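You operate a simulated robot arm through the tools that you are given. There is no shell and no other tool. Be economical: measure what you need, move in short steps, check, and stop when the job is done.

Carry out the task below with a simulated two-armed robot. There is one attempt and no reset: what you move stays moved.

TASK
Put the cream bowl on the worktop beside the ribbed mat. Put one of the block batteries from the bar by the glass place mat on the top of the sofa table. Take the black bowl and put it on the cream dish. Put the carton marked "Orange Juice" from the bar top behind the dishwasher on the bar by the fruit basket. Take the lid off the blue sippy cup and lay it down on the bar by the fruit basket. Screw the cap back on the clear pump bottle. Put the green apple on the top of the brown counter away on the bar top behind the drawers. The order is free. Set down upright: what you pick out.

It is judged by the outcome, as a careful person would: the job done as asked, and still so three seconds after it is handed in. It fails if anything else is knocked over, pushed out of place, dropped, spilled or broken. Lids that push on must go on centred and level and be pressed home; caps that screw on are set level and turned clockwise until they are tight.

THE ROBOT
Two 7-joint arms with two-finger parallel grippers on one trunk, on a base that drives. Base frame: it is fixed to the floor where the robot stands at the start and does not move with it; the origin is under the middle of the robot, x ahead of it, y to its left, z up. Readings come in cm, rad, newtons and seconds.
The left shoulder is at the start at [5, 18.7, 98.5], the right one opposite. With the tool pointing down near the work surface each hand reaches from about 10 to 66 cm from the robot's upright axis, wherever it stands, measured 20 degrees to its own side. Places, roughly: bar by the fruit basket [-240, 20, 110]; bar top behind the drawers [-320, 210, 110]; black bowl (14x14x7 cm) [-80, 10, 110]; block battery [-125, 0, 100]; blue sippy cup (7x7x10 cm) [-240, 10, 110]; clear pump bottle (7x7x15 cm) [-200, -240, 80]; cream bowl (12x12x6 cm) [50, 0, 90]; cream dish (14x14x2 cm) [-250, 250, 90]; green apple (6x6x5 cm) [-450, 320, 90]; juice carton, milk carton [-175, -25, 125]; top of the sofa table [-490, -30, 70]; worktop beside the ribbed mat [-90, 70, 90]. Payload 3.43 kg a hand.
Tool frame (each hand has its own): the origin (TCP) lies between the finger pads and is the grasp point; the fingertips stand 3 cm ahead of it; z points along the fingers, y is the line along which they close. The gripper opens to 9.4 cm. The fingers are 2.8 cm wide and 1 cm thick; the gripper's body (5 by 9.6 cm) begins 5.5 cm behind the TCP.
Orientation is that of the tool frame in the base frame, as a unit quaternion [x, y, z, w]. With the fingers straight down and closing along the base's y, the tool's x points along the base's -x, its y along +y and its z along -z.

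THE INTERFACE
- The arms move only by the tool servo_tool. It takes "left_commands", "right_commands" or both (then of equal length, played together; a hand with none holds still); each is a list of rows, each a list of 7 numbers: the shift along the base's x, y, z in mm, then the turn, a rotation vector about the base's x, y, z in rad, then the finger opening in mm, from 0 to 94. In form: [[dx, dy, dz, rx, ry, rz, fingers], ...]. A call has 1 to 20 rows; each row is the pose to reach, as a shift and turn from the pose commanded when the call began. A row lasts 0.2 s, in which the tool goes at most 5 cm and 0.15 rad; a call with a longer step from one row to the next is refused whole, and so is a gripper value outside its range. Where a pose cannot be reached the arm comes as near as it can. A force on the tool above 40 N (or 10 N above the force at the start of the call, whichever is more), or a blocked arm, ends the call early, and 0.2 s more pass. Each finger travels about 15.3 cm/s and halts on what it meets, pressing with about 32 N; the grip force reading is that of the motor and also rises with nothing between the fingers. The clock runs only during rows and for 0.2 s after the last one: add rows that repeat a pose to give the fingers time. It gives the time, the measured TCP pose, the force on the tool (base axes), the opening and the grip force at its end, in the units of the frame above (readings bear some noise), with the torque about the TCP (base axes, N m) and any sound that the robot's microphone picked up, and new pictures: "show" is both (left out), scene, wrist or none (wrist: the cameras of the hands that moved).
- Cameras (640 x 400 px; columns grow to the right, rows downward): "scene" is now at [15.14, 0.68, 115.13]; the picture's right is [-0.07, -1.00, 0.00], its down [-0.55, 0.04, -0.84] and it looks along [0.84, -0.06, -0.55] (base axes); focal length 214 px, centre (320, 200). "left" rides on the left gripper at [7.6, -1.4, -10.3] in its tool frame; the picture's right is [0.18, 0.98, 0.00], its down [-0.75, 0.14, -0.64] and it looks along [-0.63, 0.12, 0.77] (tool axes); focal length 243 px, centre (320, 200). "right" rides on the right gripper at [7.6, 1.4, -10.2] in its tool frame; the picture's right is [-0.18, 0.98, 0.00], its down [-0.75, -0.14, -0.64] and it looks along [-0.63, -0.12, 0.77] (tool axes); focal length 243 px, centre (320, 200). There is no depth. A picture from a camera that has moved, and an enlarged one, comes with that camera's place and axes in the base frame and with its lens. The place of the scene camera against the robot may be out by one fixed shift of up to 1.8 cm in any direction.
- slide_trunk(by): slides the trunk up (or, below 0, down) by that many cm; the arms and the scene camera ride with it, the base frame stays. It gives what a move gives, with no picture.
- base_move(legs): drives the robot by 1 to 6 legs, each [ahead, left, turn to the left] in cm, cm and rad, along the robot's own axes; the way and the turn of a leg run together, so that a leg with both is an arc; at most 150 cm and 3.142 rad a leg. The arms and the cameras ride along, it lands a little off, and it stops where it bumps. It gives what a move gives, and a new picture of the scene camera.
- turn_head(pan, tilt): turns the head with the scene camera to pan (to the left, within 1.396 rad either way) and tilt (down, from -0.506 to 1.204), counted from straight ahead of the robot. It gives what a move gives, and a new picture of the scene camera.
- inspect(camera, box): a new picture of the part [left, top, right, bottom] of that camera's present view, enlarged. No time passes.
- close_job(): hands the job in; it is judged then, once.

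Go step by step. Nothing tells you exact positions but the pictures and the camera data: compare them with the known pose of the tool, close in by small moves and look again before you grip or let go. The budget is 186 turns and 260 pictures, counting those below and the enlarged ones. Unless the task says otherwise, let go and move clear before handing in, and close with one line.

The tools are called as name(argument=value, ...) on one line, values as JSON. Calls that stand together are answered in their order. servo_tool: Moves the arms, as the interface text tells. Its arguments: {"type":"object","properties":{"left_commands":{"type":"array"},"right_commands":{"type":"array"},"show":{"type":"string","enum":["both","scene","wrist","none"]}},"required":[]} The other tools are called the same way: slide_trunk (by) slides the trunk up or down; base_move (legs) drives the base; turn_head (pan, tilt) turns the head that bears the scene camera; inspect (camera, box) takes an enlarged picture of a part of a camera's view; close_job () hands the job in.

At the start:

```text
time: 0.0
left_eef_pos: [42.76, -3.12, 99.94]
left_tool_rot: [0.0, 1.0, 0.0, 0.0]
left_contact_force: [-0.5, 1.1, -0.8]
left_wrist_torque: [-0.02, 0.02, -0.01]
left_finger_gap: 9.39
left_finger_force: 0.0
right_eef_pos: [30.09, -35.47, 100.03]
right_tool_rot: [-0.001, 1.0, -0.001, 0.0]
right_contact_force: [-0.8, 0.1, -0.2]
right_wrist_torque: [-0.03, 0.01, 0.03]
right_finger_gap: 9.39
right_finger_force: 0.0
trunk travel left (down, up): [-20.0, 23.2]
robot x, y, heading: [-0.05, -0.09, 0.004]
head pan, tilt: [-0.068, 0.579]
```

scene: 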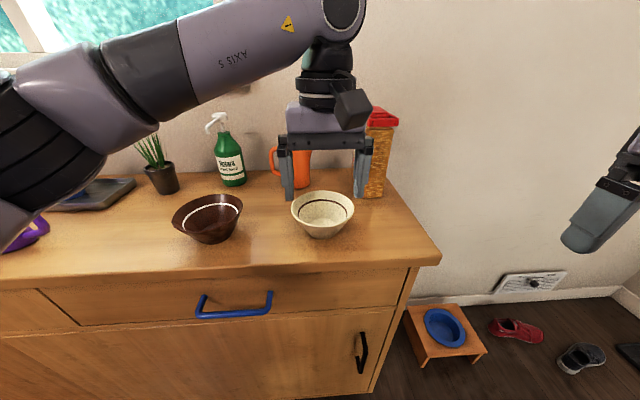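
right: 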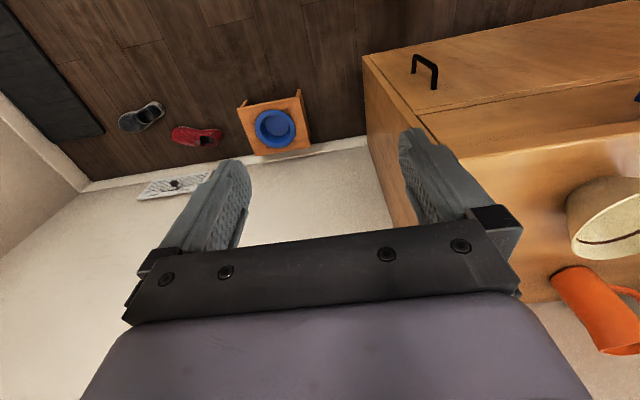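
left: 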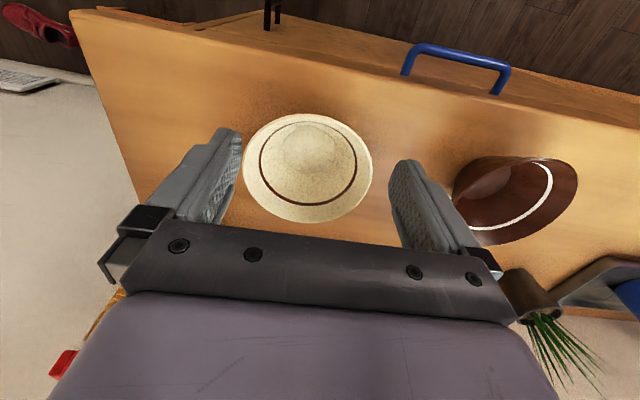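

I see the cream bowl below the left hand; I estimate its rim centre at about [47.5, -3, 90.7]. I'll tilt the left gripper along the bowl wall on the right side and pause above it to check.

servo_tool(left_commands=[[10, -25, 0, 0.13, 0, 0, 94], [22, -50, 0, 0.26, 0, 0, 80], [34, -75, -10, 0.39, 0, 0, 60], [46, -89, -40, 0.5, 0, 0, 50], [46, -89, -40, 0.5, 0, 0, 50]])

turn_head(pan=0, tilt=0.75)

```text
time: 1.4
left_eef_pos: [44.88, -2.03, 94.91]
left_tool_rot: [-0.039, 0.973, 0.226, -0.009]
left_contact_force: [0.0, 0.1, -0.3]
left_wrist_torque: [0.02, -0.01, 0.02]
left_finger_gap: 4.99
left_finger_force: 0.1
left hand out of reach, approached as far as the arm can: row 2, 3, 4, 5
right_eef_pos: [30.08, -35.53, 100.13]
right_tool_rot: [0.0, 1.0, 0.0, 0.001]
right_contact_force: [0.4, -0.6, 0.0]
right_wrist_torque: [-0.02, -0.05, 0.02]
right_finger_gap: 9.42
right_finger_force: 0.1
trunk travel left (down, up): [-20.0, 23.2]
robot x, y, heading: [-0.03, 0.32, 0.001]
head pan, tilt: [-0.068, 0.579]
stopped in row 5 (left hand): the arm was blocked; the commanded pose is now the measured one
camera scene: at [15.14, 0.7, 115.13], right [-0.07, -1.0, 0.0], down [-0.55, 0.04, -0.84], along [0.84, -0.06, -0.55], focal length 214 px, centre (320, 200)
camera left: at [37.67, -8.42, 103.66], right [-0.25, 0.87, 0.43], down [0.76, -0.1, 0.64], along [0.59, 0.49, -0.64], focal length 243 px, centre (320, 200)
```

scene: 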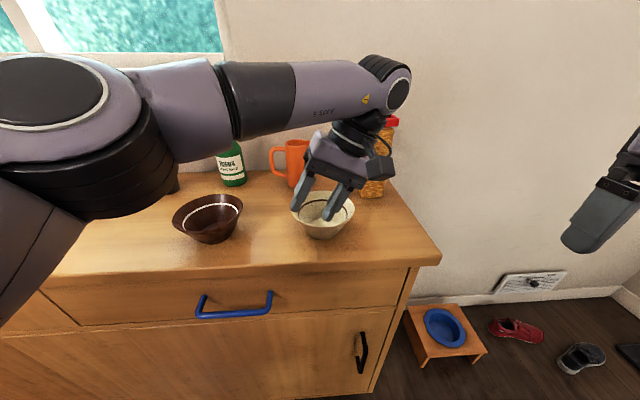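
left: 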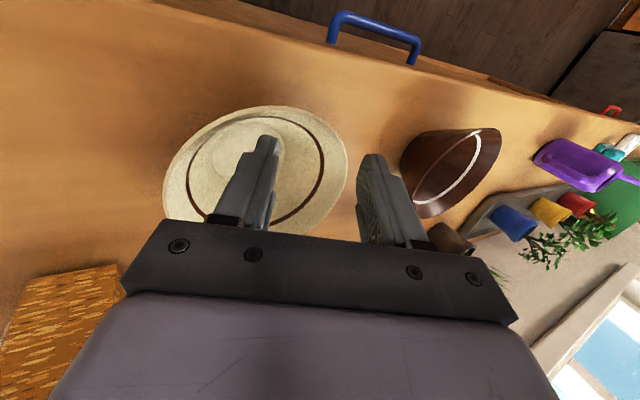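

```text
time: 2.1
left_eef_pos: [44.74, -2.12, 94.99]
left_tool_rot: [-0.038, 0.973, 0.225, -0.009]
left_contact_force: [1.1, -0.2, 0.0]
left_wrist_torque: [-0.01, 0.01, 0.01]
left_finger_gap: 4.99
left_finger_force: 0.1
right_eef_pos: [30.02, -35.6, 100.01]
right_tool_rot: [0.0, 1.0, 0.0, -0.001]
right_contact_force: [-1.2, 0.0, -0.8]
right_wrist_torque: [0.02, 0.0, 0.0]
right_finger_gap: 9.37
right_finger_force: 0.0
trunk travel left (down, up): [-20.0, 23.2]
robot x, y, heading: [-0.37, 0.19, 0.006]
head pan, tilt: [0.0, 0.75]
camera scene: at [14.55, 1.28, 113.65], right [0.0, -1.0, 0.0], down [-0.68, 0.0, -0.73], along [0.73, 0.0, -0.68], focal length 214 px, centre (320, 200)
```

scene: 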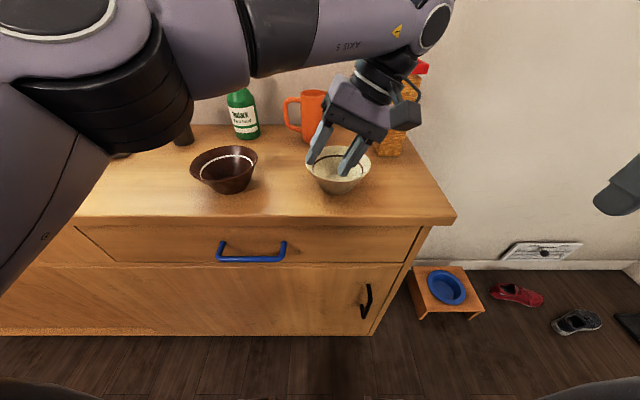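

The left arm is at its limit there, so the right hand suits this side better. I'll withdraw the left hand up and away, then bring the right hand in, tilted.

servo_tool(left_commands=[[0, -10, 40, 0, 0, 0, 50], [0, -10, 80, 0, 0, 0, 50], [-30, 30, 90, -0.14, 0, 0, 60], [-60, 70, 90, -0.28, 0, 0, 70], [-90, 110, 90, -0.42, 0, 0, 94], [-120, 150, 90, -0.45, 0, 0, 94], [-130, 190, 90, -0.45, 0, 0, 94], [-130, 220, 90, -0.45, 0, 0, 94], [-130, 220, 90, -0.45, 0, 0, 94], [-130, 220, 90, -0.45, 0, 0, 94], [-130, 220, 90, -0.45, 0, 0, 94], [-130, 220, 90, -0.45, 0, 0, 94]], right_commands=[[0, 0, 0, 0, 0, 0, 94], [0, 0, 0, 0, 0, 0, 94], [0, 0, 0, 0, 0, 0, 94], [25, 34, 10, 0, 0, 0, 80], [50, 67, 10, 0.0, 0, 0, 60], [75, 100, 10, 0.1, 0, 0, 50], [100, 134, 5, 0.2, 0, 0, 50], [125, 168, 0, 0.3, 0, 0, 50], [150, 200, -5, 0.4, 0, 0, 50], [174, 232, -10, 0.5, 0, 0, 50], [174, 236, -35, 0.5, 0, 0, 50], [174, 236, -35, 0.5, 0, 0, 50]])

```text
refused: row 3 steps farther than a row can; nothing moved
```

Row 3 was slightly too long, so I'll shorten it.

servo_tool(left_commands=[[0, -10, 40, 0, 0, 0, 50], [0, -10, 80, 0, 0, 0, 50], [-25, 25, 90, -0.14, 0, 0, 60], [-55, 60, 90, -0.28, 0, 0, 70], [-85, 95, 90, -0.42, 0, 0, 94], [-110, 130, 90, -0.45, 0, 0, 94], [-130, 170, 90, -0.45, 0, 0, 94], [-130, 210, 90, -0.45, 0, 0, 94], [-130, 220, 90, -0.45, 0, 0, 94], [-130, 220, 90, -0.45, 0, 0, 94], [-130, 220, 90, -0.45, 0, 0, 94], [-130, 220, 90, -0.45, 0, 0, 94]], right_commands=[[0, 0, 0, 0, 0, 0, 94], [0, 0, 0, 0, 0, 0, 94], [0, 0, 0, 0, 0, 0, 94], [25, 34, 10, 0, 0, 0, 80], [50, 67, 10, 0.0, 0, 0, 60], [75, 100, 10, 0.1, 0, 0, 50], [100, 134, 5, 0.2, 0, 0, 50], [125, 168, 0, 0.3, 0, 0, 50], [150, 200, -5, 0.4, 0, 0, 50], [174, 232, -10, 0.5, 0, 0, 50], [174, 236, -35, 0.5, 0, 0, 50], [174, 236, -35, 0.5, 0, 0, 50]])

```text
time: 4.7
left_eef_pos: [31.87, 19.72, 103.94]
left_tool_rot: [-0.035, 0.999, 0.003, -0.015]
left_contact_force: [0.1, 1.2, -0.1]
left_wrist_torque: [0.02, 0.01, -0.03]
left_finger_gap: 9.38
left_finger_force: 0.0
left hand out of reach, approached as far as the arm can: row 1, 2
right_eef_pos: [47.39, -11.93, 96.35]
right_tool_rot: [0.0, 0.969, 0.247, 0.0]
right_contact_force: [-0.1, 0.0, 0.4]
right_wrist_torque: [-0.02, 0.02, 0.03]
right_finger_gap: 5.0
right_finger_force: 0.1
trunk travel left (down, up): [-20.0, 23.2]
robot x, y, heading: [0.14, 0.14, 0.002]
head pan, tilt: [0.0, 0.75]
camera scene: at [14.54, 1.28, 113.65], right [0.0, -1.0, 0.0], down [-0.68, 0.0, -0.73], along [0.73, 0.0, -0.68], focal length 214 px, centre (320, 200)
camera right: at [39.77, -15.64, 106.11], right [0.18, 0.86, 0.47], down [0.75, -0.43, 0.5], along [0.63, 0.26, -0.73], focal length 243 px, centre (320, 200)
camera left: at [24.56, 17.76, 114.51], right [-0.25, 0.97, 0.01], down [0.76, 0.19, 0.62], along [0.6, 0.17, -0.78], focal length 243 px, centre (320, 200)
```

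scene: 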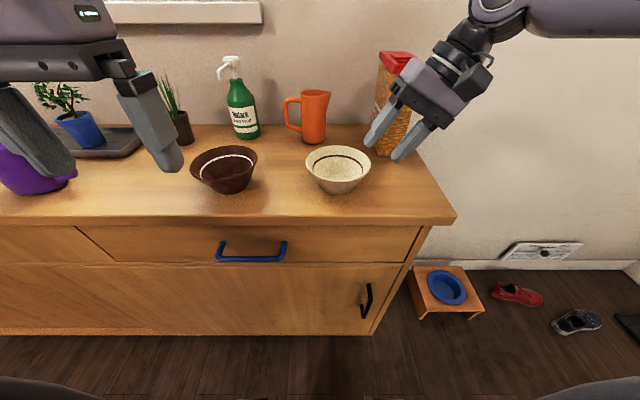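
right: 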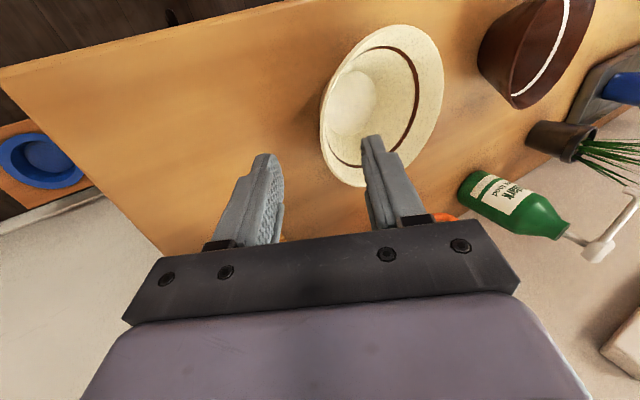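
left: 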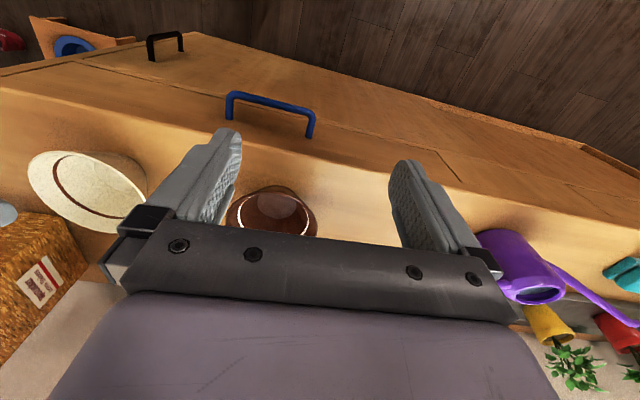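

The rim centre checks out at about [47.3, -3, 90.7]. Descending along the wall.

servo_tool(right_commands=[[0, 12, -25, 0, 0, 0, 50], [0, 23, -47, 0, 0, 0, 50], [0, 29, -60, 0, 0, 0, 50]])

```text
time: 5.5
left_eef_pos: [31.74, 19.79, 103.87]
left_tool_rot: [-0.035, 0.999, 0.004, -0.017]
left_contact_force: [-0.1, 0.2, 0.0]
left_wrist_torque: [0.0, 0.0, -0.03]
left_finger_gap: 9.4
left_finger_force: 0.1
right_eef_pos: [47.57, -9.08, 90.37]
right_tool_rot: [0.0, 0.969, 0.247, 0.001]
right_contact_force: [0.7, -0.3, 1.0]
right_wrist_torque: [0.0, 0.0, 0.0]
right_finger_gap: 5.04
right_finger_force: 0.0
trunk travel left (down, up): [-20.0, 23.2]
robot x, y, heading: [-0.24, -0.37, -0.002]
head pan, tilt: [0.0, 0.75]
camera scene: at [14.55, 1.28, 113.65], right [0.0, -1.0, 0.0], down [-0.68, 0.0, -0.73], along [0.73, 0.0, -0.68], focal length 214 px, centre (320, 200)
camera right: at [39.79, -12.71, 100.16], right [0.18, 0.86, 0.47], down [0.75, -0.43, 0.5], along [0.63, 0.26, -0.73], focal length 243 px, centre (320, 200)
```

scene: 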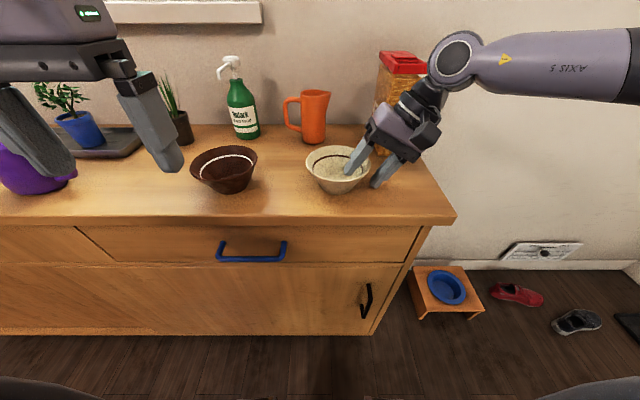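
right: 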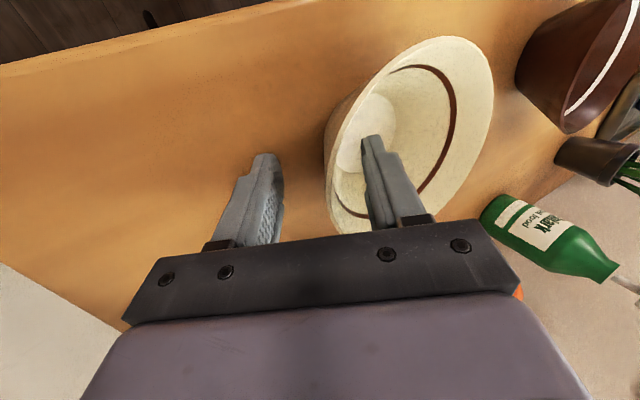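

The wall lies between the fingers, so I'll close and lift a little.

servo_tool(right_commands=[[0, 0, 0, 0, 0, 0, 25], [0, 0, 0, 0, 0, 0, 0], [0, 0, 0, 0, 0, 0, 0], [0, 0, 0, 0, 0, 0, 0], [0, 0, 25, 0, 0, 0, 0], [0, 0, 60, 0, 0, 0, 0], [0, 0, 100, 0, 0, 0, 0], [0, 0, 130, 0, 0, 0, 0]])

```text
time: 7.3
left_eef_pos: [31.81, 19.77, 103.86]
left_tool_rot: [-0.034, 0.999, 0.004, -0.015]
left_contact_force: [0.2, 0.0, 0.0]
left_wrist_torque: [-0.01, 0.01, -0.01]
left_finger_gap: 9.41
left_finger_force: 0.1
right_eef_pos: [46.91, -9.73, 100.3]
right_tool_rot: [0.0, 0.969, 0.248, 0.0]
right_contact_force: [-0.1, -0.7, -0.7]
right_wrist_torque: [-0.01, -0.03, 0.06]
right_finger_gap: 0.88
right_finger_force: 32.3
right hand out of reach, approached as far as the arm can: row 7, 8
trunk travel left (down, up): [-20.0, 23.2]
robot x, y, heading: [-0.01, -0.08, 0.003]
head pan, tilt: [0.0, 0.75]
camera scene: at [14.55, 1.28, 113.64], right [0.0, -1.0, 0.0], down [-0.68, 0.0, -0.73], along [0.73, 0.0, -0.68], focal length 214 px, centre (320, 200)
camera right: at [39.33, -13.44, 110.05], right [0.18, 0.86, 0.47], down [0.75, -0.43, 0.5], along [0.63, 0.26, -0.73], focal length 243 px, centre (320, 200)
```

scene: 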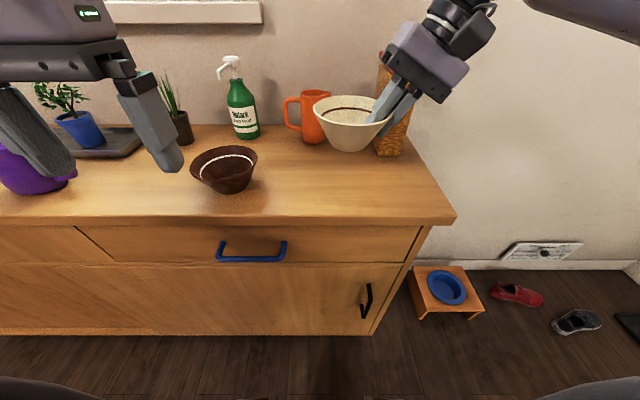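
right: 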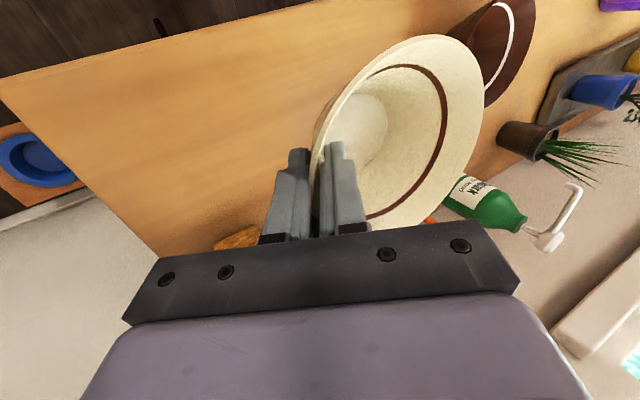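

The bowl is held level. I'll tuck both arms in and look to the left and right to plan the drive.

servo_tool(right_commands=[[-40, -10, 5, 0, 0, 0, 0], [-80, -20, 10, 0, 0, 0, 0], [-120, -30, 15, 0, 0, 0, 0], [-150, -50, 20, 0, 0, 0, 0], [-150, -50, 20, 0, 0, 0, 0]], left_commands=[[-20, 0, 10, 0, 0, 0, 94], [-40, 0, 20, 0, 0, 0, 94], [-60, 0, 30, 0, 0, 0, 94], [-60, 0, 30, 0, 0, 0, 94], [-60, 0, 30, 0, 0, 0, 94]], show="none")

turn_head(pan=1.39, tilt=0.45)

turn_head(pan=-1.39, tilt=0.45)

```text
time: 8.5
left_eef_pos: [25.79, 19.79, 106.93]
left_tool_rot: [-0.034, 0.999, 0.004, -0.015]
left_contact_force: [0.1, -0.6, 0.4]
left_wrist_torque: [-0.01, -0.01, -0.01]
left_finger_gap: 9.39
left_finger_force: 0.1
right_eef_pos: [31.86, -14.65, 102.27]
right_tool_rot: [0.0, 0.969, 0.247, 0.0]
right_contact_force: [0.6, 0.3, -0.7]
right_wrist_torque: [0.0, 0.02, 0.0]
right_finger_gap: 0.87
right_finger_force: 32.2
trunk travel left (down, up): [-20.0, 23.2]
robot x, y, heading: [-0.18, 0.2, -0.0]
head pan, tilt: [0.0, 0.75]
```

```text
time: 10.0
left_eef_pos: [25.84, 19.82, 106.87]
left_tool_rot: [-0.034, 0.999, 0.004, -0.015]
left_contact_force: [0.1, 0.1, -0.9]
left_wrist_torque: [-0.01, -0.01, 0.0]
left_finger_gap: 9.4
left_finger_force: 0.2
right_eef_pos: [31.95, -14.59, 102.31]
right_tool_rot: [0.0, 0.969, 0.248, 0.001]
right_contact_force: [-0.5, 0.1, -1.5]
right_wrist_torque: [-0.07, -0.01, -0.02]
right_finger_gap: 0.84
right_finger_force: 32.3
trunk travel left (down, up): [-20.0, 23.2]
robot x, y, heading: [-0.39, -0.06, 0.004]
head pan, tilt: [1.389, 0.45]
camera scene: at [7.93, 10.32, 116.29], right [0.98, -0.18, 0.0], down [-0.08, -0.43, -0.9], along [0.16, 0.89, -0.44], focal length 214 px, centre (320, 200)
```

scene: 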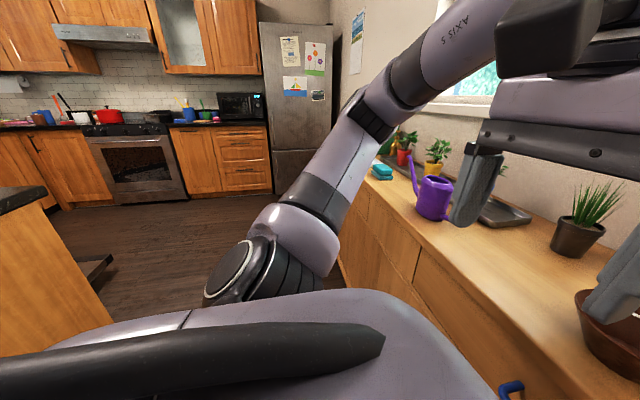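

```text
time: 12.5
left_eef_pos: [25.82, 19.76, 106.99]
left_tool_rot: [-0.034, 0.999, 0.004, -0.016]
left_contact_force: [0.0, -0.2, 0.2]
left_wrist_torque: [0.06, 0.0, -0.03]
left_finger_gap: 9.39
left_finger_force: 0.1
right_eef_pos: [31.88, -14.65, 102.35]
right_tool_rot: [0.001, 0.969, 0.248, 0.001]
right_contact_force: [0.1, -0.7, -0.1]
right_wrist_torque: [-0.04, -0.01, 0.0]
right_finger_gap: 0.85
right_finger_force: 32.2
trunk travel left (down, up): [-20.0, 23.2]
robot x, y, heading: [0.53, 0.02, -0.002]
head pan, tilt: [-1.389, 0.45]
camera scene: at [7.93, -7.76, 116.29], right [-0.98, -0.18, 0.0], down [-0.08, 0.43, -0.9], along [0.16, -0.89, -0.44], focal length 214 px, centre (320, 200)
```

scene: 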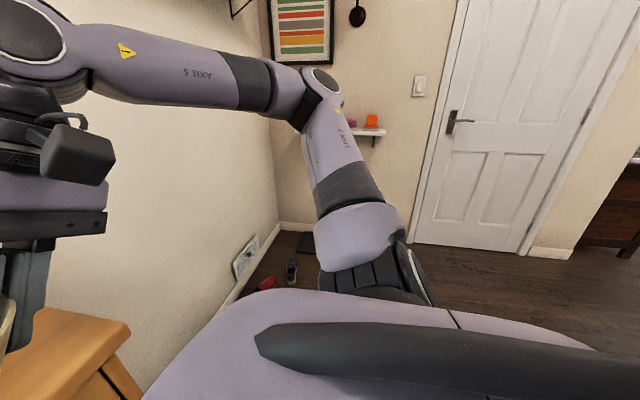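

The kitchen island seems to be behind me on the left, and my right side is open. I'll back off a little and turn right to face the other way.

turn_head(pan=-0.6, tilt=0.45)

base_move(legs=[[-12, 0, 0], [0, 0, -1.57]])

```text
time: 13.6
left_eef_pos: [25.74, 19.7, 106.99]
left_tool_rot: [-0.034, 0.999, 0.004, -0.016]
left_contact_force: [-0.9, 0.1, -1.4]
left_wrist_torque: [-0.02, 0.01, 0.0]
left_finger_gap: 9.42
left_finger_force: 0.2
right_eef_pos: [31.9, -14.68, 102.24]
right_tool_rot: [-0.001, 0.969, 0.248, -0.001]
right_contact_force: [0.6, -0.2, -0.1]
right_wrist_torque: [-0.03, 0.02, -0.06]
right_finger_gap: 0.85
right_finger_force: 31.9
trunk travel left (down, up): [-20.0, 23.2]
robot x, y, heading: [-0.11, 0.09, 0.0]
head pan, tilt: [-0.6, 0.45]
camera scene: at [13.84, -3.92, 116.29], right [-0.57, -0.82, 0.0], down [-0.36, 0.25, -0.9], along [0.74, -0.51, -0.44], focal length 214 px, centre (320, 200)
```

scene: 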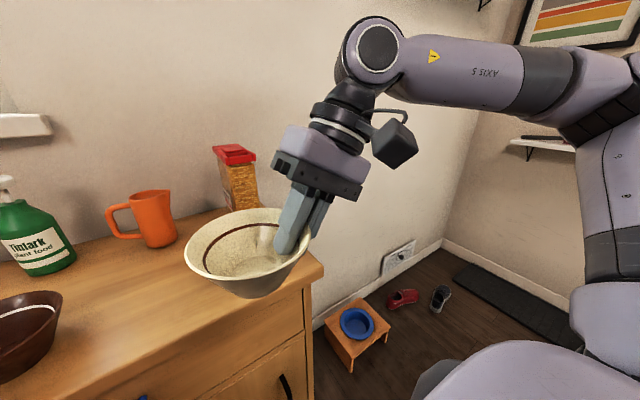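

```text
time: 18.7
left_eef_pos: [7.81, -25.82, 106.95]
left_tool_rot: [0.684, 0.729, 0.014, -0.008]
left_contact_force: [0.4, -0.1, 0.1]
left_wrist_torque: [0.0, 0.0, -0.01]
left_finger_gap: 9.41
left_finger_force: 0.2
right_eef_pos: [-26.67, -31.84, 102.28]
right_tool_rot: [0.686, 0.684, 0.175, 0.176]
right_contact_force: [-0.1, 0.1, -0.7]
right_wrist_torque: [0.01, 0.04, 0.02]
right_finger_gap: 0.86
right_finger_force: 32.2
trunk travel left (down, up): [-20.0, 23.2]
robot x, y, heading: [-11.68, -0.11, -1.576]
head pan, tilt: [-0.6, 0.45]
camera scene: at [-16.79, -12.13, 116.29], right [-0.82, 0.57, 0.0], down [0.25, 0.36, -0.9], along [-0.51, -0.74, -0.44], focal length 214 px, centre (320, 200)
```

scene: 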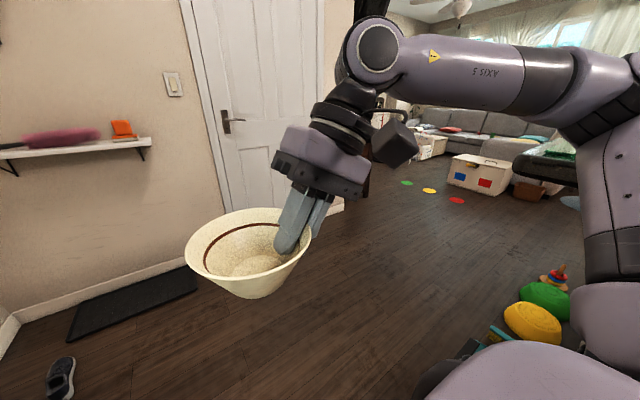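

Let me look further right toward the island before completing the turn.

turn_head(pan=-1.39, tilt=0.3)

```text
time: 19.8
left_eef_pos: [7.81, -25.82, 106.92]
left_tool_rot: [0.683, 0.73, 0.014, -0.009]
left_contact_force: [-0.6, -0.5, 0.5]
left_wrist_torque: [0.0, -0.02, 0.02]
left_finger_gap: 9.38
left_finger_force: 0.1
right_eef_pos: [-26.67, -31.92, 102.29]
right_tool_rot: [0.686, 0.684, 0.174, 0.175]
right_contact_force: [0.8, -0.3, -0.5]
right_wrist_torque: [0.02, 0.0, 0.01]
right_finger_gap: 0.85
right_finger_force: 31.8
trunk travel left (down, up): [-20.0, 23.2]
robot x, y, heading: [-11.69, 0.09, -1.574]
head pan, tilt: [-1.389, 0.3]
camera scene: at [-20.76, -6.23, 117.68], right [-0.18, 0.98, 0.0], down [0.29, 0.05, -0.96], along [-0.94, -0.17, -0.3], focal length 214 px, centre (320, 200)
```

scene: 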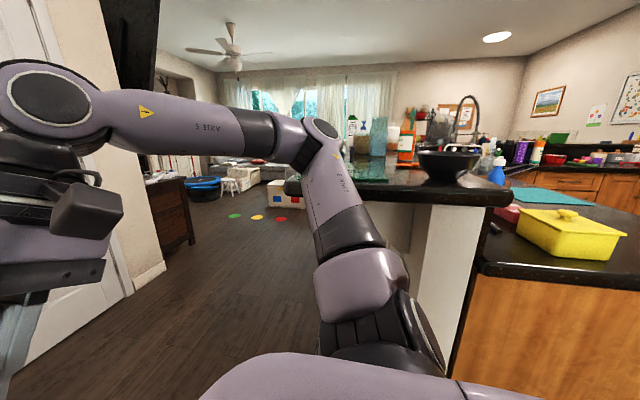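

inspect(camera="scene", box=[340, 80, 640, 300])

```text
1.82 times, centred on (490, 190) of scene
camera zoom: at [-20.76, -6.23, 117.68], right [-0.18, 0.98, 0.0], down [0.29, 0.05, -0.96], along [-0.94, -0.17, -0.3], focal length 390 px, centre (11, 218)
```

zoom: 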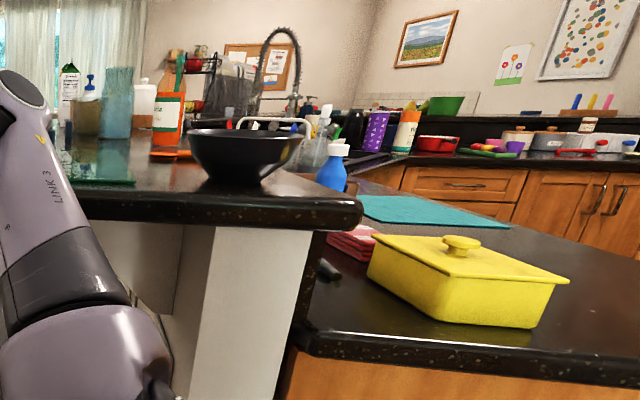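

The black bowl is at about [-71, 13], near the end of the bar, with its rim near z 113. I'll raise the trunk, shift away and turn to face the bar end.

slide_trunk(by=18)

turn_head(pan=0, tilt=0.6)

base_move(legs=[[0, 10, 0], [0, 0, -1.57]])

```text
time: 21.8
left_eef_pos: [7.7, -25.8, 124.9]
left_tool_rot: [0.684, 0.729, 0.014, -0.009]
left_contact_force: [-0.5, 0.0, 0.3]
left_wrist_torque: [0.01, 0.05, -0.04]
left_finger_gap: 9.39
left_finger_force: 0.1
right_eef_pos: [-26.7, -31.85, 120.2]
right_tool_rot: [0.687, 0.683, 0.175, 0.176]
right_contact_force: [-0.3, -0.4, -1.1]
right_wrist_torque: [0.0, 0.03, -0.06]
right_finger_gap: 0.84
right_finger_force: 32.0
trunk travel left (down, up): [-38.0, 5.2]
robot x, y, heading: [-11.62, 0.14, -1.574]
head pan, tilt: [-1.389, 0.3]
```

```text
time: 23.4
left_eef_pos: [7.73, -25.81, 124.92]
left_tool_rot: [0.683, 0.73, 0.014, -0.008]
left_contact_force: [-1.1, -0.5, -0.7]
left_wrist_torque: [-0.01, -0.03, 0.03]
left_finger_gap: 9.39
left_finger_force: 0.0
right_eef_pos: [-26.72, -31.98, 120.34]
right_tool_rot: [0.686, 0.684, 0.175, 0.176]
right_contact_force: [-0.7, -0.4, -1.2]
right_wrist_torque: [-0.01, 0.02, 0.0]
right_finger_gap: 0.84
right_finger_force: 32.2
trunk travel left (down, up): [-38.0, 5.2]
robot x, y, heading: [-11.98, 0.16, -1.577]
head pan, tilt: [0.0, 0.6]
camera scene: at [-11.6, -13.4, 132.93], right [-1.0, 0.0, 0.0], down [0.0, 0.56, -0.83], along [0.0, -0.83, -0.56], focal length 214 px, centre (320, 200)
```

scene: 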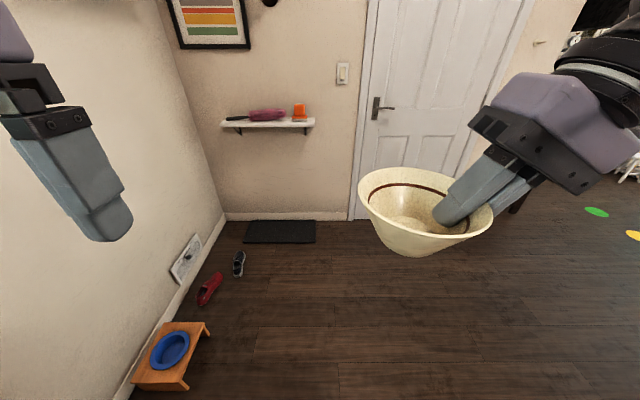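

```text
time: 28.3
left_eef_pos: [-27.5, -20.15, 125.03]
left_tool_rot: [0.999, 0.041, 0.016, 0.005]
left_contact_force: [-0.1, -0.3, 0.5]
left_wrist_torque: [-0.01, 0.01, 0.01]
left_finger_gap: 9.42
left_finger_force: 0.1
right_eef_pos: [-34.14, 14.14, 120.28]
right_tool_rot: [0.969, 0.008, 0.001, 0.248]
right_contact_force: [-0.8, 0.2, -0.9]
right_wrist_torque: [0.03, 0.01, -0.01]
right_finger_gap: 0.86
right_finger_force: 32.4
trunk travel left (down, up): [-38.0, 5.2]
robot x, y, heading: [-2.05, -0.03, -3.129]
head pan, tilt: [0.0, 0.6]
camera scene: at [-16.25, 1.06, 132.93], right [-0.01, 1.0, 0.0], down [0.56, 0.01, -0.83], along [-0.82, -0.01, -0.56], focal length 214 px, centre (320, 200)
```

scene: 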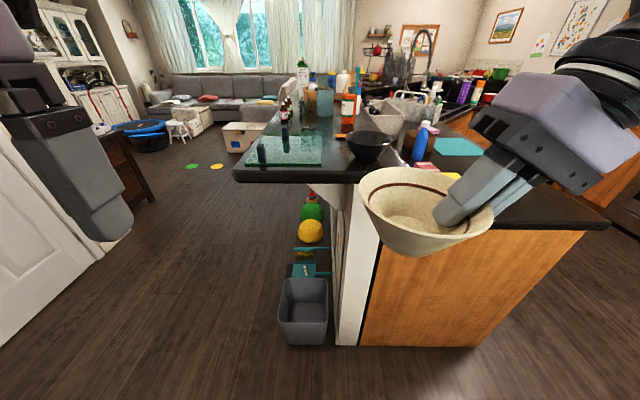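

The view is clear: black bowl at about [-73, 13.5], rim z≈113.5, and the glass mat with batteries to its left. I'll shift the right hand outward, drive 17 cm closer, then bring the left hand in.

servo_tool(right_commands=[[10, 40, 0, 0, 0, 0, 0], [20, 80, 0, 0, 0, 0, 0], [30, 120, 0, 0, 0, 0, 0], [40, 150, 0, 0, 0, 0, 0], [40, 150, 0, 0, 0, 0, 0]], show="none")

base_move(legs=[[17, 0, 0]])

inspect(camera="scene", box=[180, 60, 500, 260])

```text
time: 29.5
left_eef_pos: [-27.48, -20.22, 124.91]
left_tool_rot: [0.999, 0.041, 0.016, 0.004]
left_contact_force: [0.5, -0.8, -0.5]
left_wrist_torque: [0.0, -0.03, 0.01]
left_finger_gap: 9.39
left_finger_force: 0.0
right_eef_pos: [-30.36, 29.1, 120.26]
right_tool_rot: [0.969, 0.006, 0.001, 0.246]
right_contact_force: [0.3, 0.6, 0.1]
right_wrist_torque: [0.07, 0.02, -0.01]
right_finger_gap: 0.88
right_finger_force: 32.0
trunk travel left (down, up): [-38.0, 5.2]
robot x, y, heading: [-1.86, 0.29, -3.123]
head pan, tilt: [0.0, 0.6]
```

```text
time: 31.0
left_eef_pos: [-44.53, -20.53, 124.86]
left_tool_rot: [0.999, 0.041, 0.015, 0.004]
left_contact_force: [0.1, 0.0, -0.2]
left_wrist_torque: [0.03, 0.02, -0.03]
left_finger_gap: 9.4
left_finger_force: 0.0
right_eef_pos: [-47.36, 28.88, 120.32]
right_tool_rot: [0.969, 0.008, 0.002, 0.247]
right_contact_force: [-0.3, 0.2, -0.5]
right_wrist_torque: [0.02, -0.05, 0.02]
right_finger_gap: 0.85
right_finger_force: 32.0
trunk travel left (down, up): [-38.0, 5.2]
robot x, y, heading: [-18.96, -0.26, -3.127]
head pan, tilt: [0.0, 0.6]
camera scene: at [-33.34, 0.77, 132.92], right [-0.02, 1.0, 0.0], down [0.57, 0.01, -0.82], along [-0.82, -0.01, -0.57], focal length 214 px, centre (320, 200)
```

scene: 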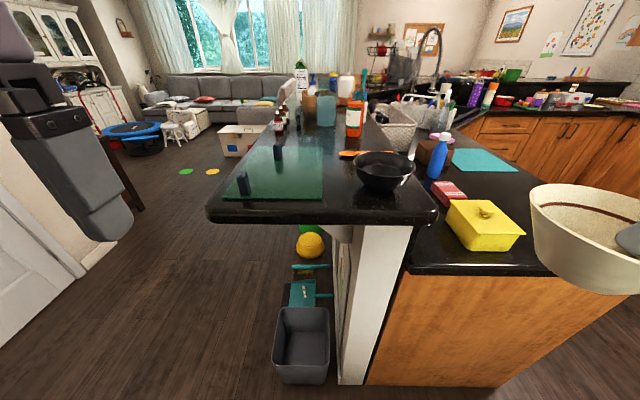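

```text
2.00 times, centred on (340, 160) of scene
camera zoom: at [-33.34, 0.77, 132.92], right [-0.02, 1.0, 0.0], down [0.57, 0.01, -0.82], along [-0.82, -0.01, -0.57], focal length 429 px, centre (280, 280)
```

zoom: 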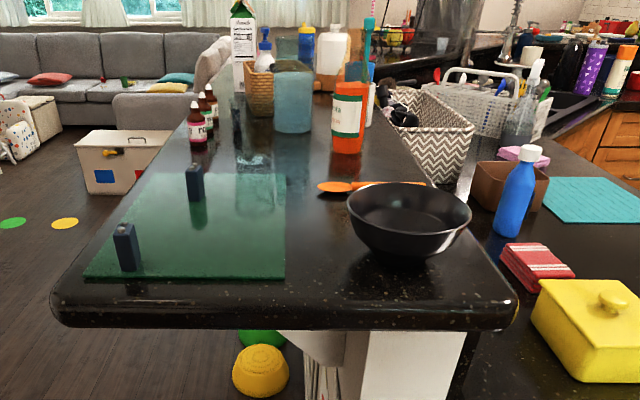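

Two block batteries stand upright on the glass mat. The black bowl is at about [-75, 14, rim 112.5]; I'll bring the left hand above its left rim, tilted.

servo_tool(left_commands=[[-34, 27, 0, 0, 0, 0, 80], [-68, 54, 0, 0.05, 0, 0, 60], [-102, 81, 0, 0.1, 0, 0, 50], [-136, 108, 0, 0.15, 0, 0, 50], [-170, 135, 0, 0.2, 0, 0, 50], [-204, 162, 0, 0.3, 0, 0, 50], [-238, 189, 0, 0.4, 0, 0, 50], [-272, 216, -15, 0.45, 0, 0, 50], [-300, 235, -35, 0.45, 0, 0, 50], [-300, 235, -35, 0.45, 0, 0, 50]])

```text
time: 33.2
left_eef_pos: [-73.7, 2.58, 121.02]
left_tool_rot: [0.975, 0.036, 0.024, -0.219]
left_contact_force: [0.0, 0.8, 0.8]
left_wrist_torque: [0.02, -0.02, -0.04]
left_finger_gap: 4.99
left_finger_force: 0.0
left hand out of reach, approached as far as the arm can: row 9, 10
right_eef_pos: [-47.29, 28.85, 120.49]
right_tool_rot: [0.969, 0.008, 0.003, 0.247]
right_contact_force: [-0.3, -0.4, -0.1]
right_wrist_torque: [0.04, -0.03, 0.01]
right_finger_gap: 0.87
right_finger_force: 32.2
trunk travel left (down, up): [-38.0, 5.2]
robot x, y, heading: [-19.0, -0.31, -3.124]
head pan, tilt: [0.0, 0.6]
camera scene: at [-33.25, 0.77, 132.94], right [-0.02, 1.0, 0.0], down [0.56, 0.01, -0.83], along [-0.83, -0.01, -0.56], focal length 214 px, centre (320, 200)
camera left: at [-66.62, -0.04, 131.48], right [0.26, -0.87, -0.41], down [-0.76, -0.45, 0.47], along [-0.6, 0.18, -0.78], focal length 243 px, centre (320, 200)
```

scene: 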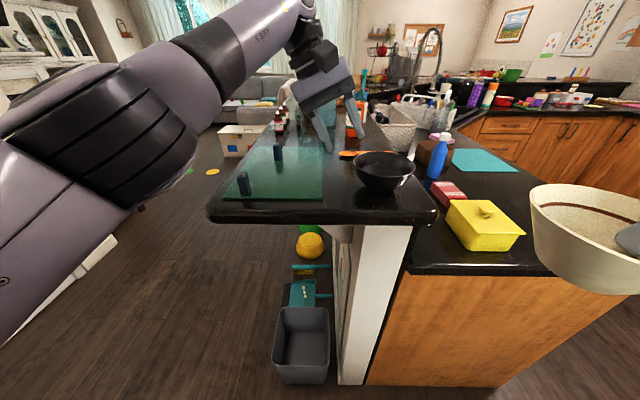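
left: 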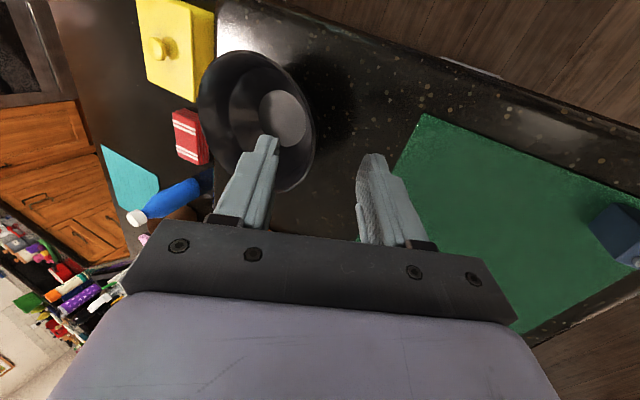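

The rim centre works out to about [-76, 12.3, 113]. I'll edge the base 2.5 cm forward, then descend along the wall.

base_move(legs=[[2.5, 0, 0]])

servo_tool(left_commands=[[0, 12, -30, 0, 0, 0, 50], [0, 22, -55, 0, 0, 0, 50], [0, 30, -76, 0, 0, 0, 50], [0, 30, -76, 0, 0, 0, 50]], show="wrist")

```text
time: 34.0
left_eef_pos: [-76.33, 2.56, 121.02]
left_tool_rot: [0.975, 0.037, 0.026, -0.219]
left_contact_force: [-0.1, -0.8, 0.8]
left_wrist_torque: [0.02, -0.03, 0.0]
left_finger_gap: 4.99
left_finger_force: 0.1
right_eef_pos: [-49.89, 28.76, 120.32]
right_tool_rot: [0.969, 0.008, 0.001, 0.247]
right_contact_force: [-0.5, 0.2, -0.6]
right_wrist_torque: [0.05, -0.03, -0.01]
right_finger_gap: 0.87
right_finger_force: 32.5
trunk travel left (down, up): [-38.0, 5.2]
robot x, y, heading: [-21.96, -0.31, -3.126]
head pan, tilt: [0.0, 0.6]
camera scene: at [-35.87, 0.74, 132.92], right [-0.02, 1.0, 0.0], down [0.57, 0.01, -0.82], along [-0.82, -0.01, -0.57], focal length 214 px, centre (320, 200)
```

scene: 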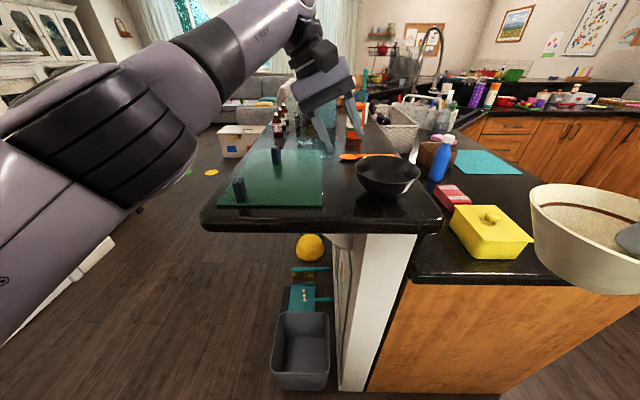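

```text
time: 35.0
left_eef_pos: [-76.18, 5.61, 113.42]
left_tool_rot: [0.974, 0.037, 0.025, -0.22]
left_contact_force: [0.6, -0.3, -0.1]
left_wrist_torque: [0.0, 0.01, 0.04]
left_finger_gap: 4.99
left_finger_force: 0.0
right_eef_pos: [-49.9, 28.8, 120.3]
right_tool_rot: [0.969, 0.007, 0.001, 0.247]
right_contact_force: [0.0, -0.1, -0.7]
right_wrist_torque: [0.04, -0.02, -0.03]
right_finger_gap: 0.85
right_finger_force: 31.7
trunk travel left (down, up): [-38.0, 5.2]
robot x, y, heading: [-21.51, -0.64, -3.128]
head pan, tilt: [0.0, 0.6]
camera left: at [-69.15, 2.95, 123.83], right [0.26, -0.87, -0.41], down [-0.76, -0.45, 0.47], along [-0.59, 0.18, -0.78], focal length 243 px, centre (320, 200)
```

left: 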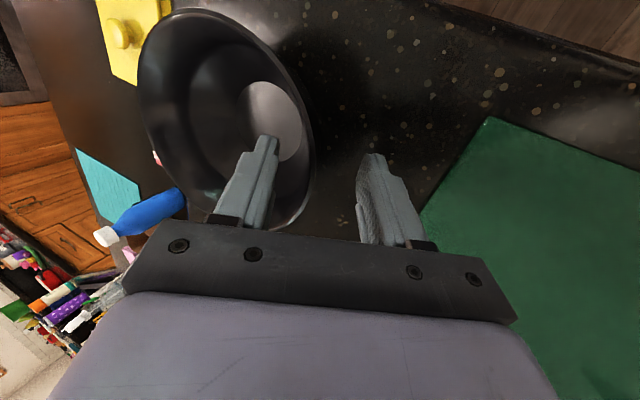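

The wall is centred between the fingers, so I'll close and lift.

servo_tool(left_commands=[[0, 2, -4, 0, 0, 0, 40], [0, 2, -4, 0, 0, 0, 10], [0, 2, -4, 0, 0, 0, 0], [0, 2, -4, 0, 0, 0, 0], [0, 2, -4, 0, 0, 0, 0], [0, 0, 20, 0, 0, 0, 0], [0, 0, 50, 0, 0, 0, 0], [0, 0, 90, 0, 0, 0, 0], [0, 0, 90, 0, 0, 0, 0]])

```text
time: 37.0
left_eef_pos: [-75.56, 3.85, 121.37]
left_tool_rot: [0.974, 0.047, 0.03, -0.222]
left_contact_force: [0.3, 0.1, -2.0]
left_wrist_torque: [-0.19, 0.0, 0.01]
left_finger_gap: 0.87
left_finger_force: 32.1
left hand out of reach, approached as far as the arm can: row 8, 9
right_eef_pos: [-49.77, 28.84, 120.33]
right_tool_rot: [0.969, 0.007, 0.002, 0.247]
right_contact_force: [-0.8, 0.0, -0.7]
right_wrist_torque: [0.06, 0.01, 0.0]
right_finger_gap: 0.88
right_finger_force: 31.7
trunk travel left (down, up): [-38.0, 5.2]
robot x, y, heading: [-21.64, -0.16, -3.121]
head pan, tilt: [0.0, 0.6]
camera scene: at [-35.77, 0.74, 132.93], right [-0.02, 1.0, 0.0], down [0.57, 0.01, -0.82], along [-0.82, -0.01, -0.57], focal length 214 px, centre (320, 200)
camera left: at [-68.56, 1.37, 131.91], right [0.28, -0.87, -0.41], down [-0.76, -0.46, 0.46], along [-0.59, 0.18, -0.79], focal length 243 px, centre (320, 200)
```

scene: 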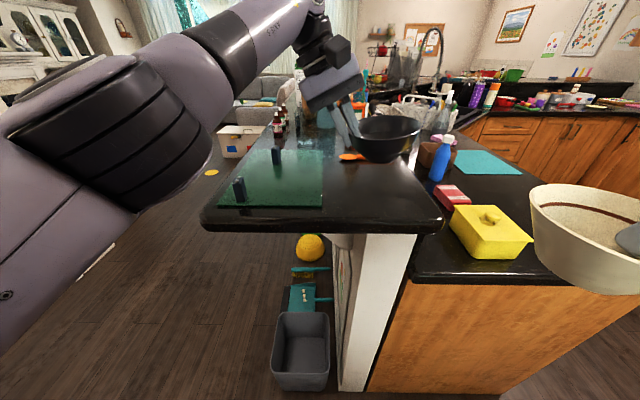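
left: 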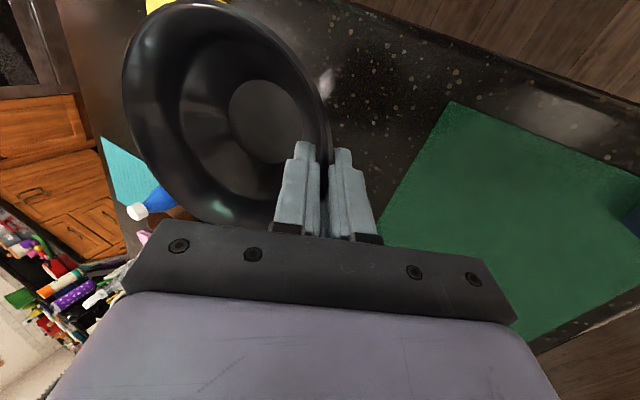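

Black bowl held. I'll back off, tuck the left hand in, then strafe right to face the worktop beside the mat.

base_move(legs=[[-18, 0, 0]])

servo_tool(left_commands=[[40, -15, 0, 0, 0, 0, 0], [80, -30, 0, 0, 0, 0, 0], [120, -45, 0, 0, 0, 0, 0], [160, -60, 10, 0, 0, 0, 0], [200, -75, 20, 0, 0, 0, 0], [230, -90, 30, 0, 0, 0, 0], [230, -90, 30, 0, 0, 0, 0]], show="none")

base_move(legs=[[0, -55, 0]])

```text
time: 38.5
left_eef_pos: [-57.35, 4.26, 121.9]
left_tool_rot: [0.973, 0.046, 0.025, -0.223]
left_contact_force: [0.5, -0.2, -2.5]
left_wrist_torque: [-0.17, 0.01, -0.01]
left_finger_gap: 0.83
left_finger_force: 31.3
right_eef_pos: [-31.62, 29.11, 120.33]
right_tool_rot: [0.969, 0.008, 0.002, 0.247]
right_contact_force: [0.5, -0.2, -0.8]
right_wrist_torque: [0.08, 0.02, -0.03]
right_finger_gap: 0.84
right_finger_force: 31.8
trunk travel left (down, up): [-38.0, 5.2]
robot x, y, heading: [-3.6, 0.25, -3.122]
head pan, tilt: [0.0, 0.6]
camera scene: at [-17.61, 1.02, 132.94], right [-0.02, 1.0, 0.0], down [0.56, 0.01, -0.83], along [-0.83, -0.01, -0.56], focal length 214 px, centre (320, 200)
```

scene: 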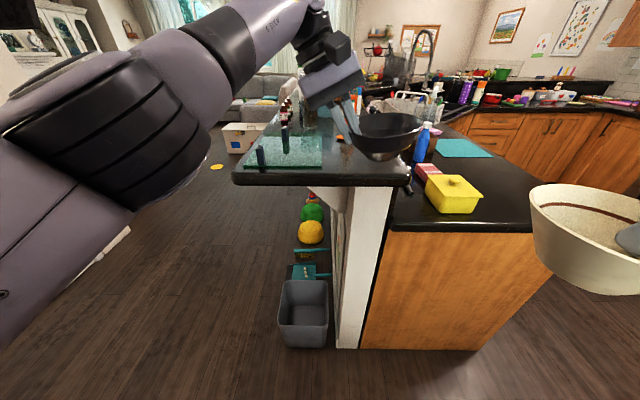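

```text
time: 39.9
left_eef_pos: [-56.29, -0.07, 120.89]
left_tool_rot: [0.974, 0.137, 0.091, -0.155]
left_contact_force: [-0.1, -0.2, -2.2]
left_wrist_torque: [-0.15, -0.02, 0.02]
left_finger_gap: 0.81
left_finger_force: 31.9
left hand out of reach, approached as far as the arm can: row 1, 2, 3, 4, 5, 6, 7
right_eef_pos: [-31.86, 29.1, 120.37]
right_tool_rot: [0.969, 0.007, 0.002, 0.247]
right_contact_force: [0.0, -0.7, -0.8]
right_wrist_torque: [0.04, 0.0, 0.01]
right_finger_gap: 0.87
right_finger_force: 31.3
trunk travel left (down, up): [-38.0, 5.2]
robot x, y, heading: [-3.24, -0.42, -3.126]
head pan, tilt: [0.0, 0.6]
stopped in row 7 (left hand): the arm was blocked; the commanded pose is now the measured one
```

```text
time: 43.0
left_eef_pos: [-56.89, 54.78, 120.98]
left_tool_rot: [0.974, 0.135, 0.093, -0.154]
left_contact_force: [0.7, -0.1, -2.1]
left_wrist_torque: [-0.15, -0.02, -0.01]
left_finger_gap: 0.86
left_finger_force: 31.8
right_eef_pos: [-32.38, 83.53, 120.42]
right_tool_rot: [0.969, 0.006, 0.002, 0.247]
right_contact_force: [0.4, 0.0, -0.6]
right_wrist_torque: [0.01, 0.01, -0.02]
right_finger_gap: 0.86
right_finger_force: 32.1
trunk travel left (down, up): [-38.0, 5.2]
robot x, y, heading: [-4.15, 54.66, -3.127]
head pan, tilt: [0.0, 0.6]
camera scene: at [-18.44, 55.61, 132.93], right [-0.01, 1.0, 0.0], down [0.57, 0.01, -0.82], along [-0.82, -0.01, -0.57], focal length 214 px, centre (320, 200)
```

scene: 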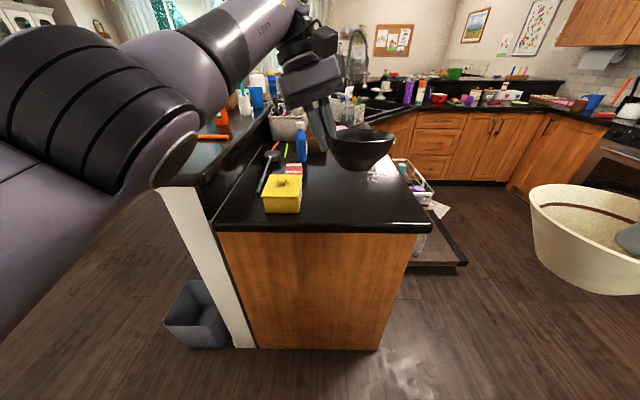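

The left arm hit a joint limit while being pulled in. I'll try moving it sideways first (toward -y), then back.

servo_tool(left_commands=[[0, -40, 0, 0, 0, 0, 0], [0, -80, 0, 0, 0, 0, 0], [0, -120, 0, 0, 0, 0, 0], [0, -160, 10, 0, 0, 0, 0], [40, -170, 20, 0, 0, 0, 0], [80, -180, 30, 0, 0, 0, 0], [120, -190, 30, 0, 0, 0, 0], [120, -190, 30, 0, 0, 0, 0]], show="scene")

```text
time: 44.9
left_eef_pos: [-44.79, 35.69, 123.93]
left_tool_rot: [0.974, 0.135, 0.093, -0.154]
left_contact_force: [-0.8, 0.4, -1.6]
left_wrist_torque: [-0.17, -0.04, -0.01]
left_finger_gap: 0.91
left_finger_force: 32.0
left hand out of reach, approached as far as the arm can: row 1, 2
right_eef_pos: [-32.25, 83.82, 120.37]
right_tool_rot: [0.969, 0.006, 0.001, 0.246]
right_contact_force: [0.1, -0.5, -1.7]
right_wrist_torque: [0.01, -0.02, -0.02]
right_finger_gap: 0.85
right_finger_force: 31.9
trunk travel left (down, up): [-38.0, 5.2]
robot x, y, heading: [-4.15, 54.49, -3.127]
head pan, tilt: [0.0, 0.6]
camera scene: at [-18.46, 55.6, 132.92], right [-0.01, 1.0, 0.0], down [0.57, 0.01, -0.82], along [-0.82, -0.01, -0.57], focal length 214 px, centre (320, 200)
```

scene: 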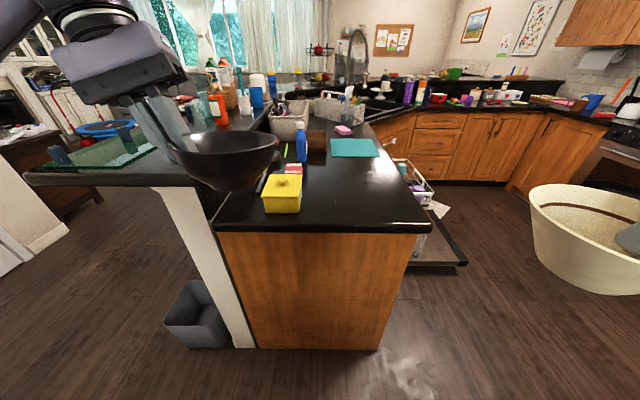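

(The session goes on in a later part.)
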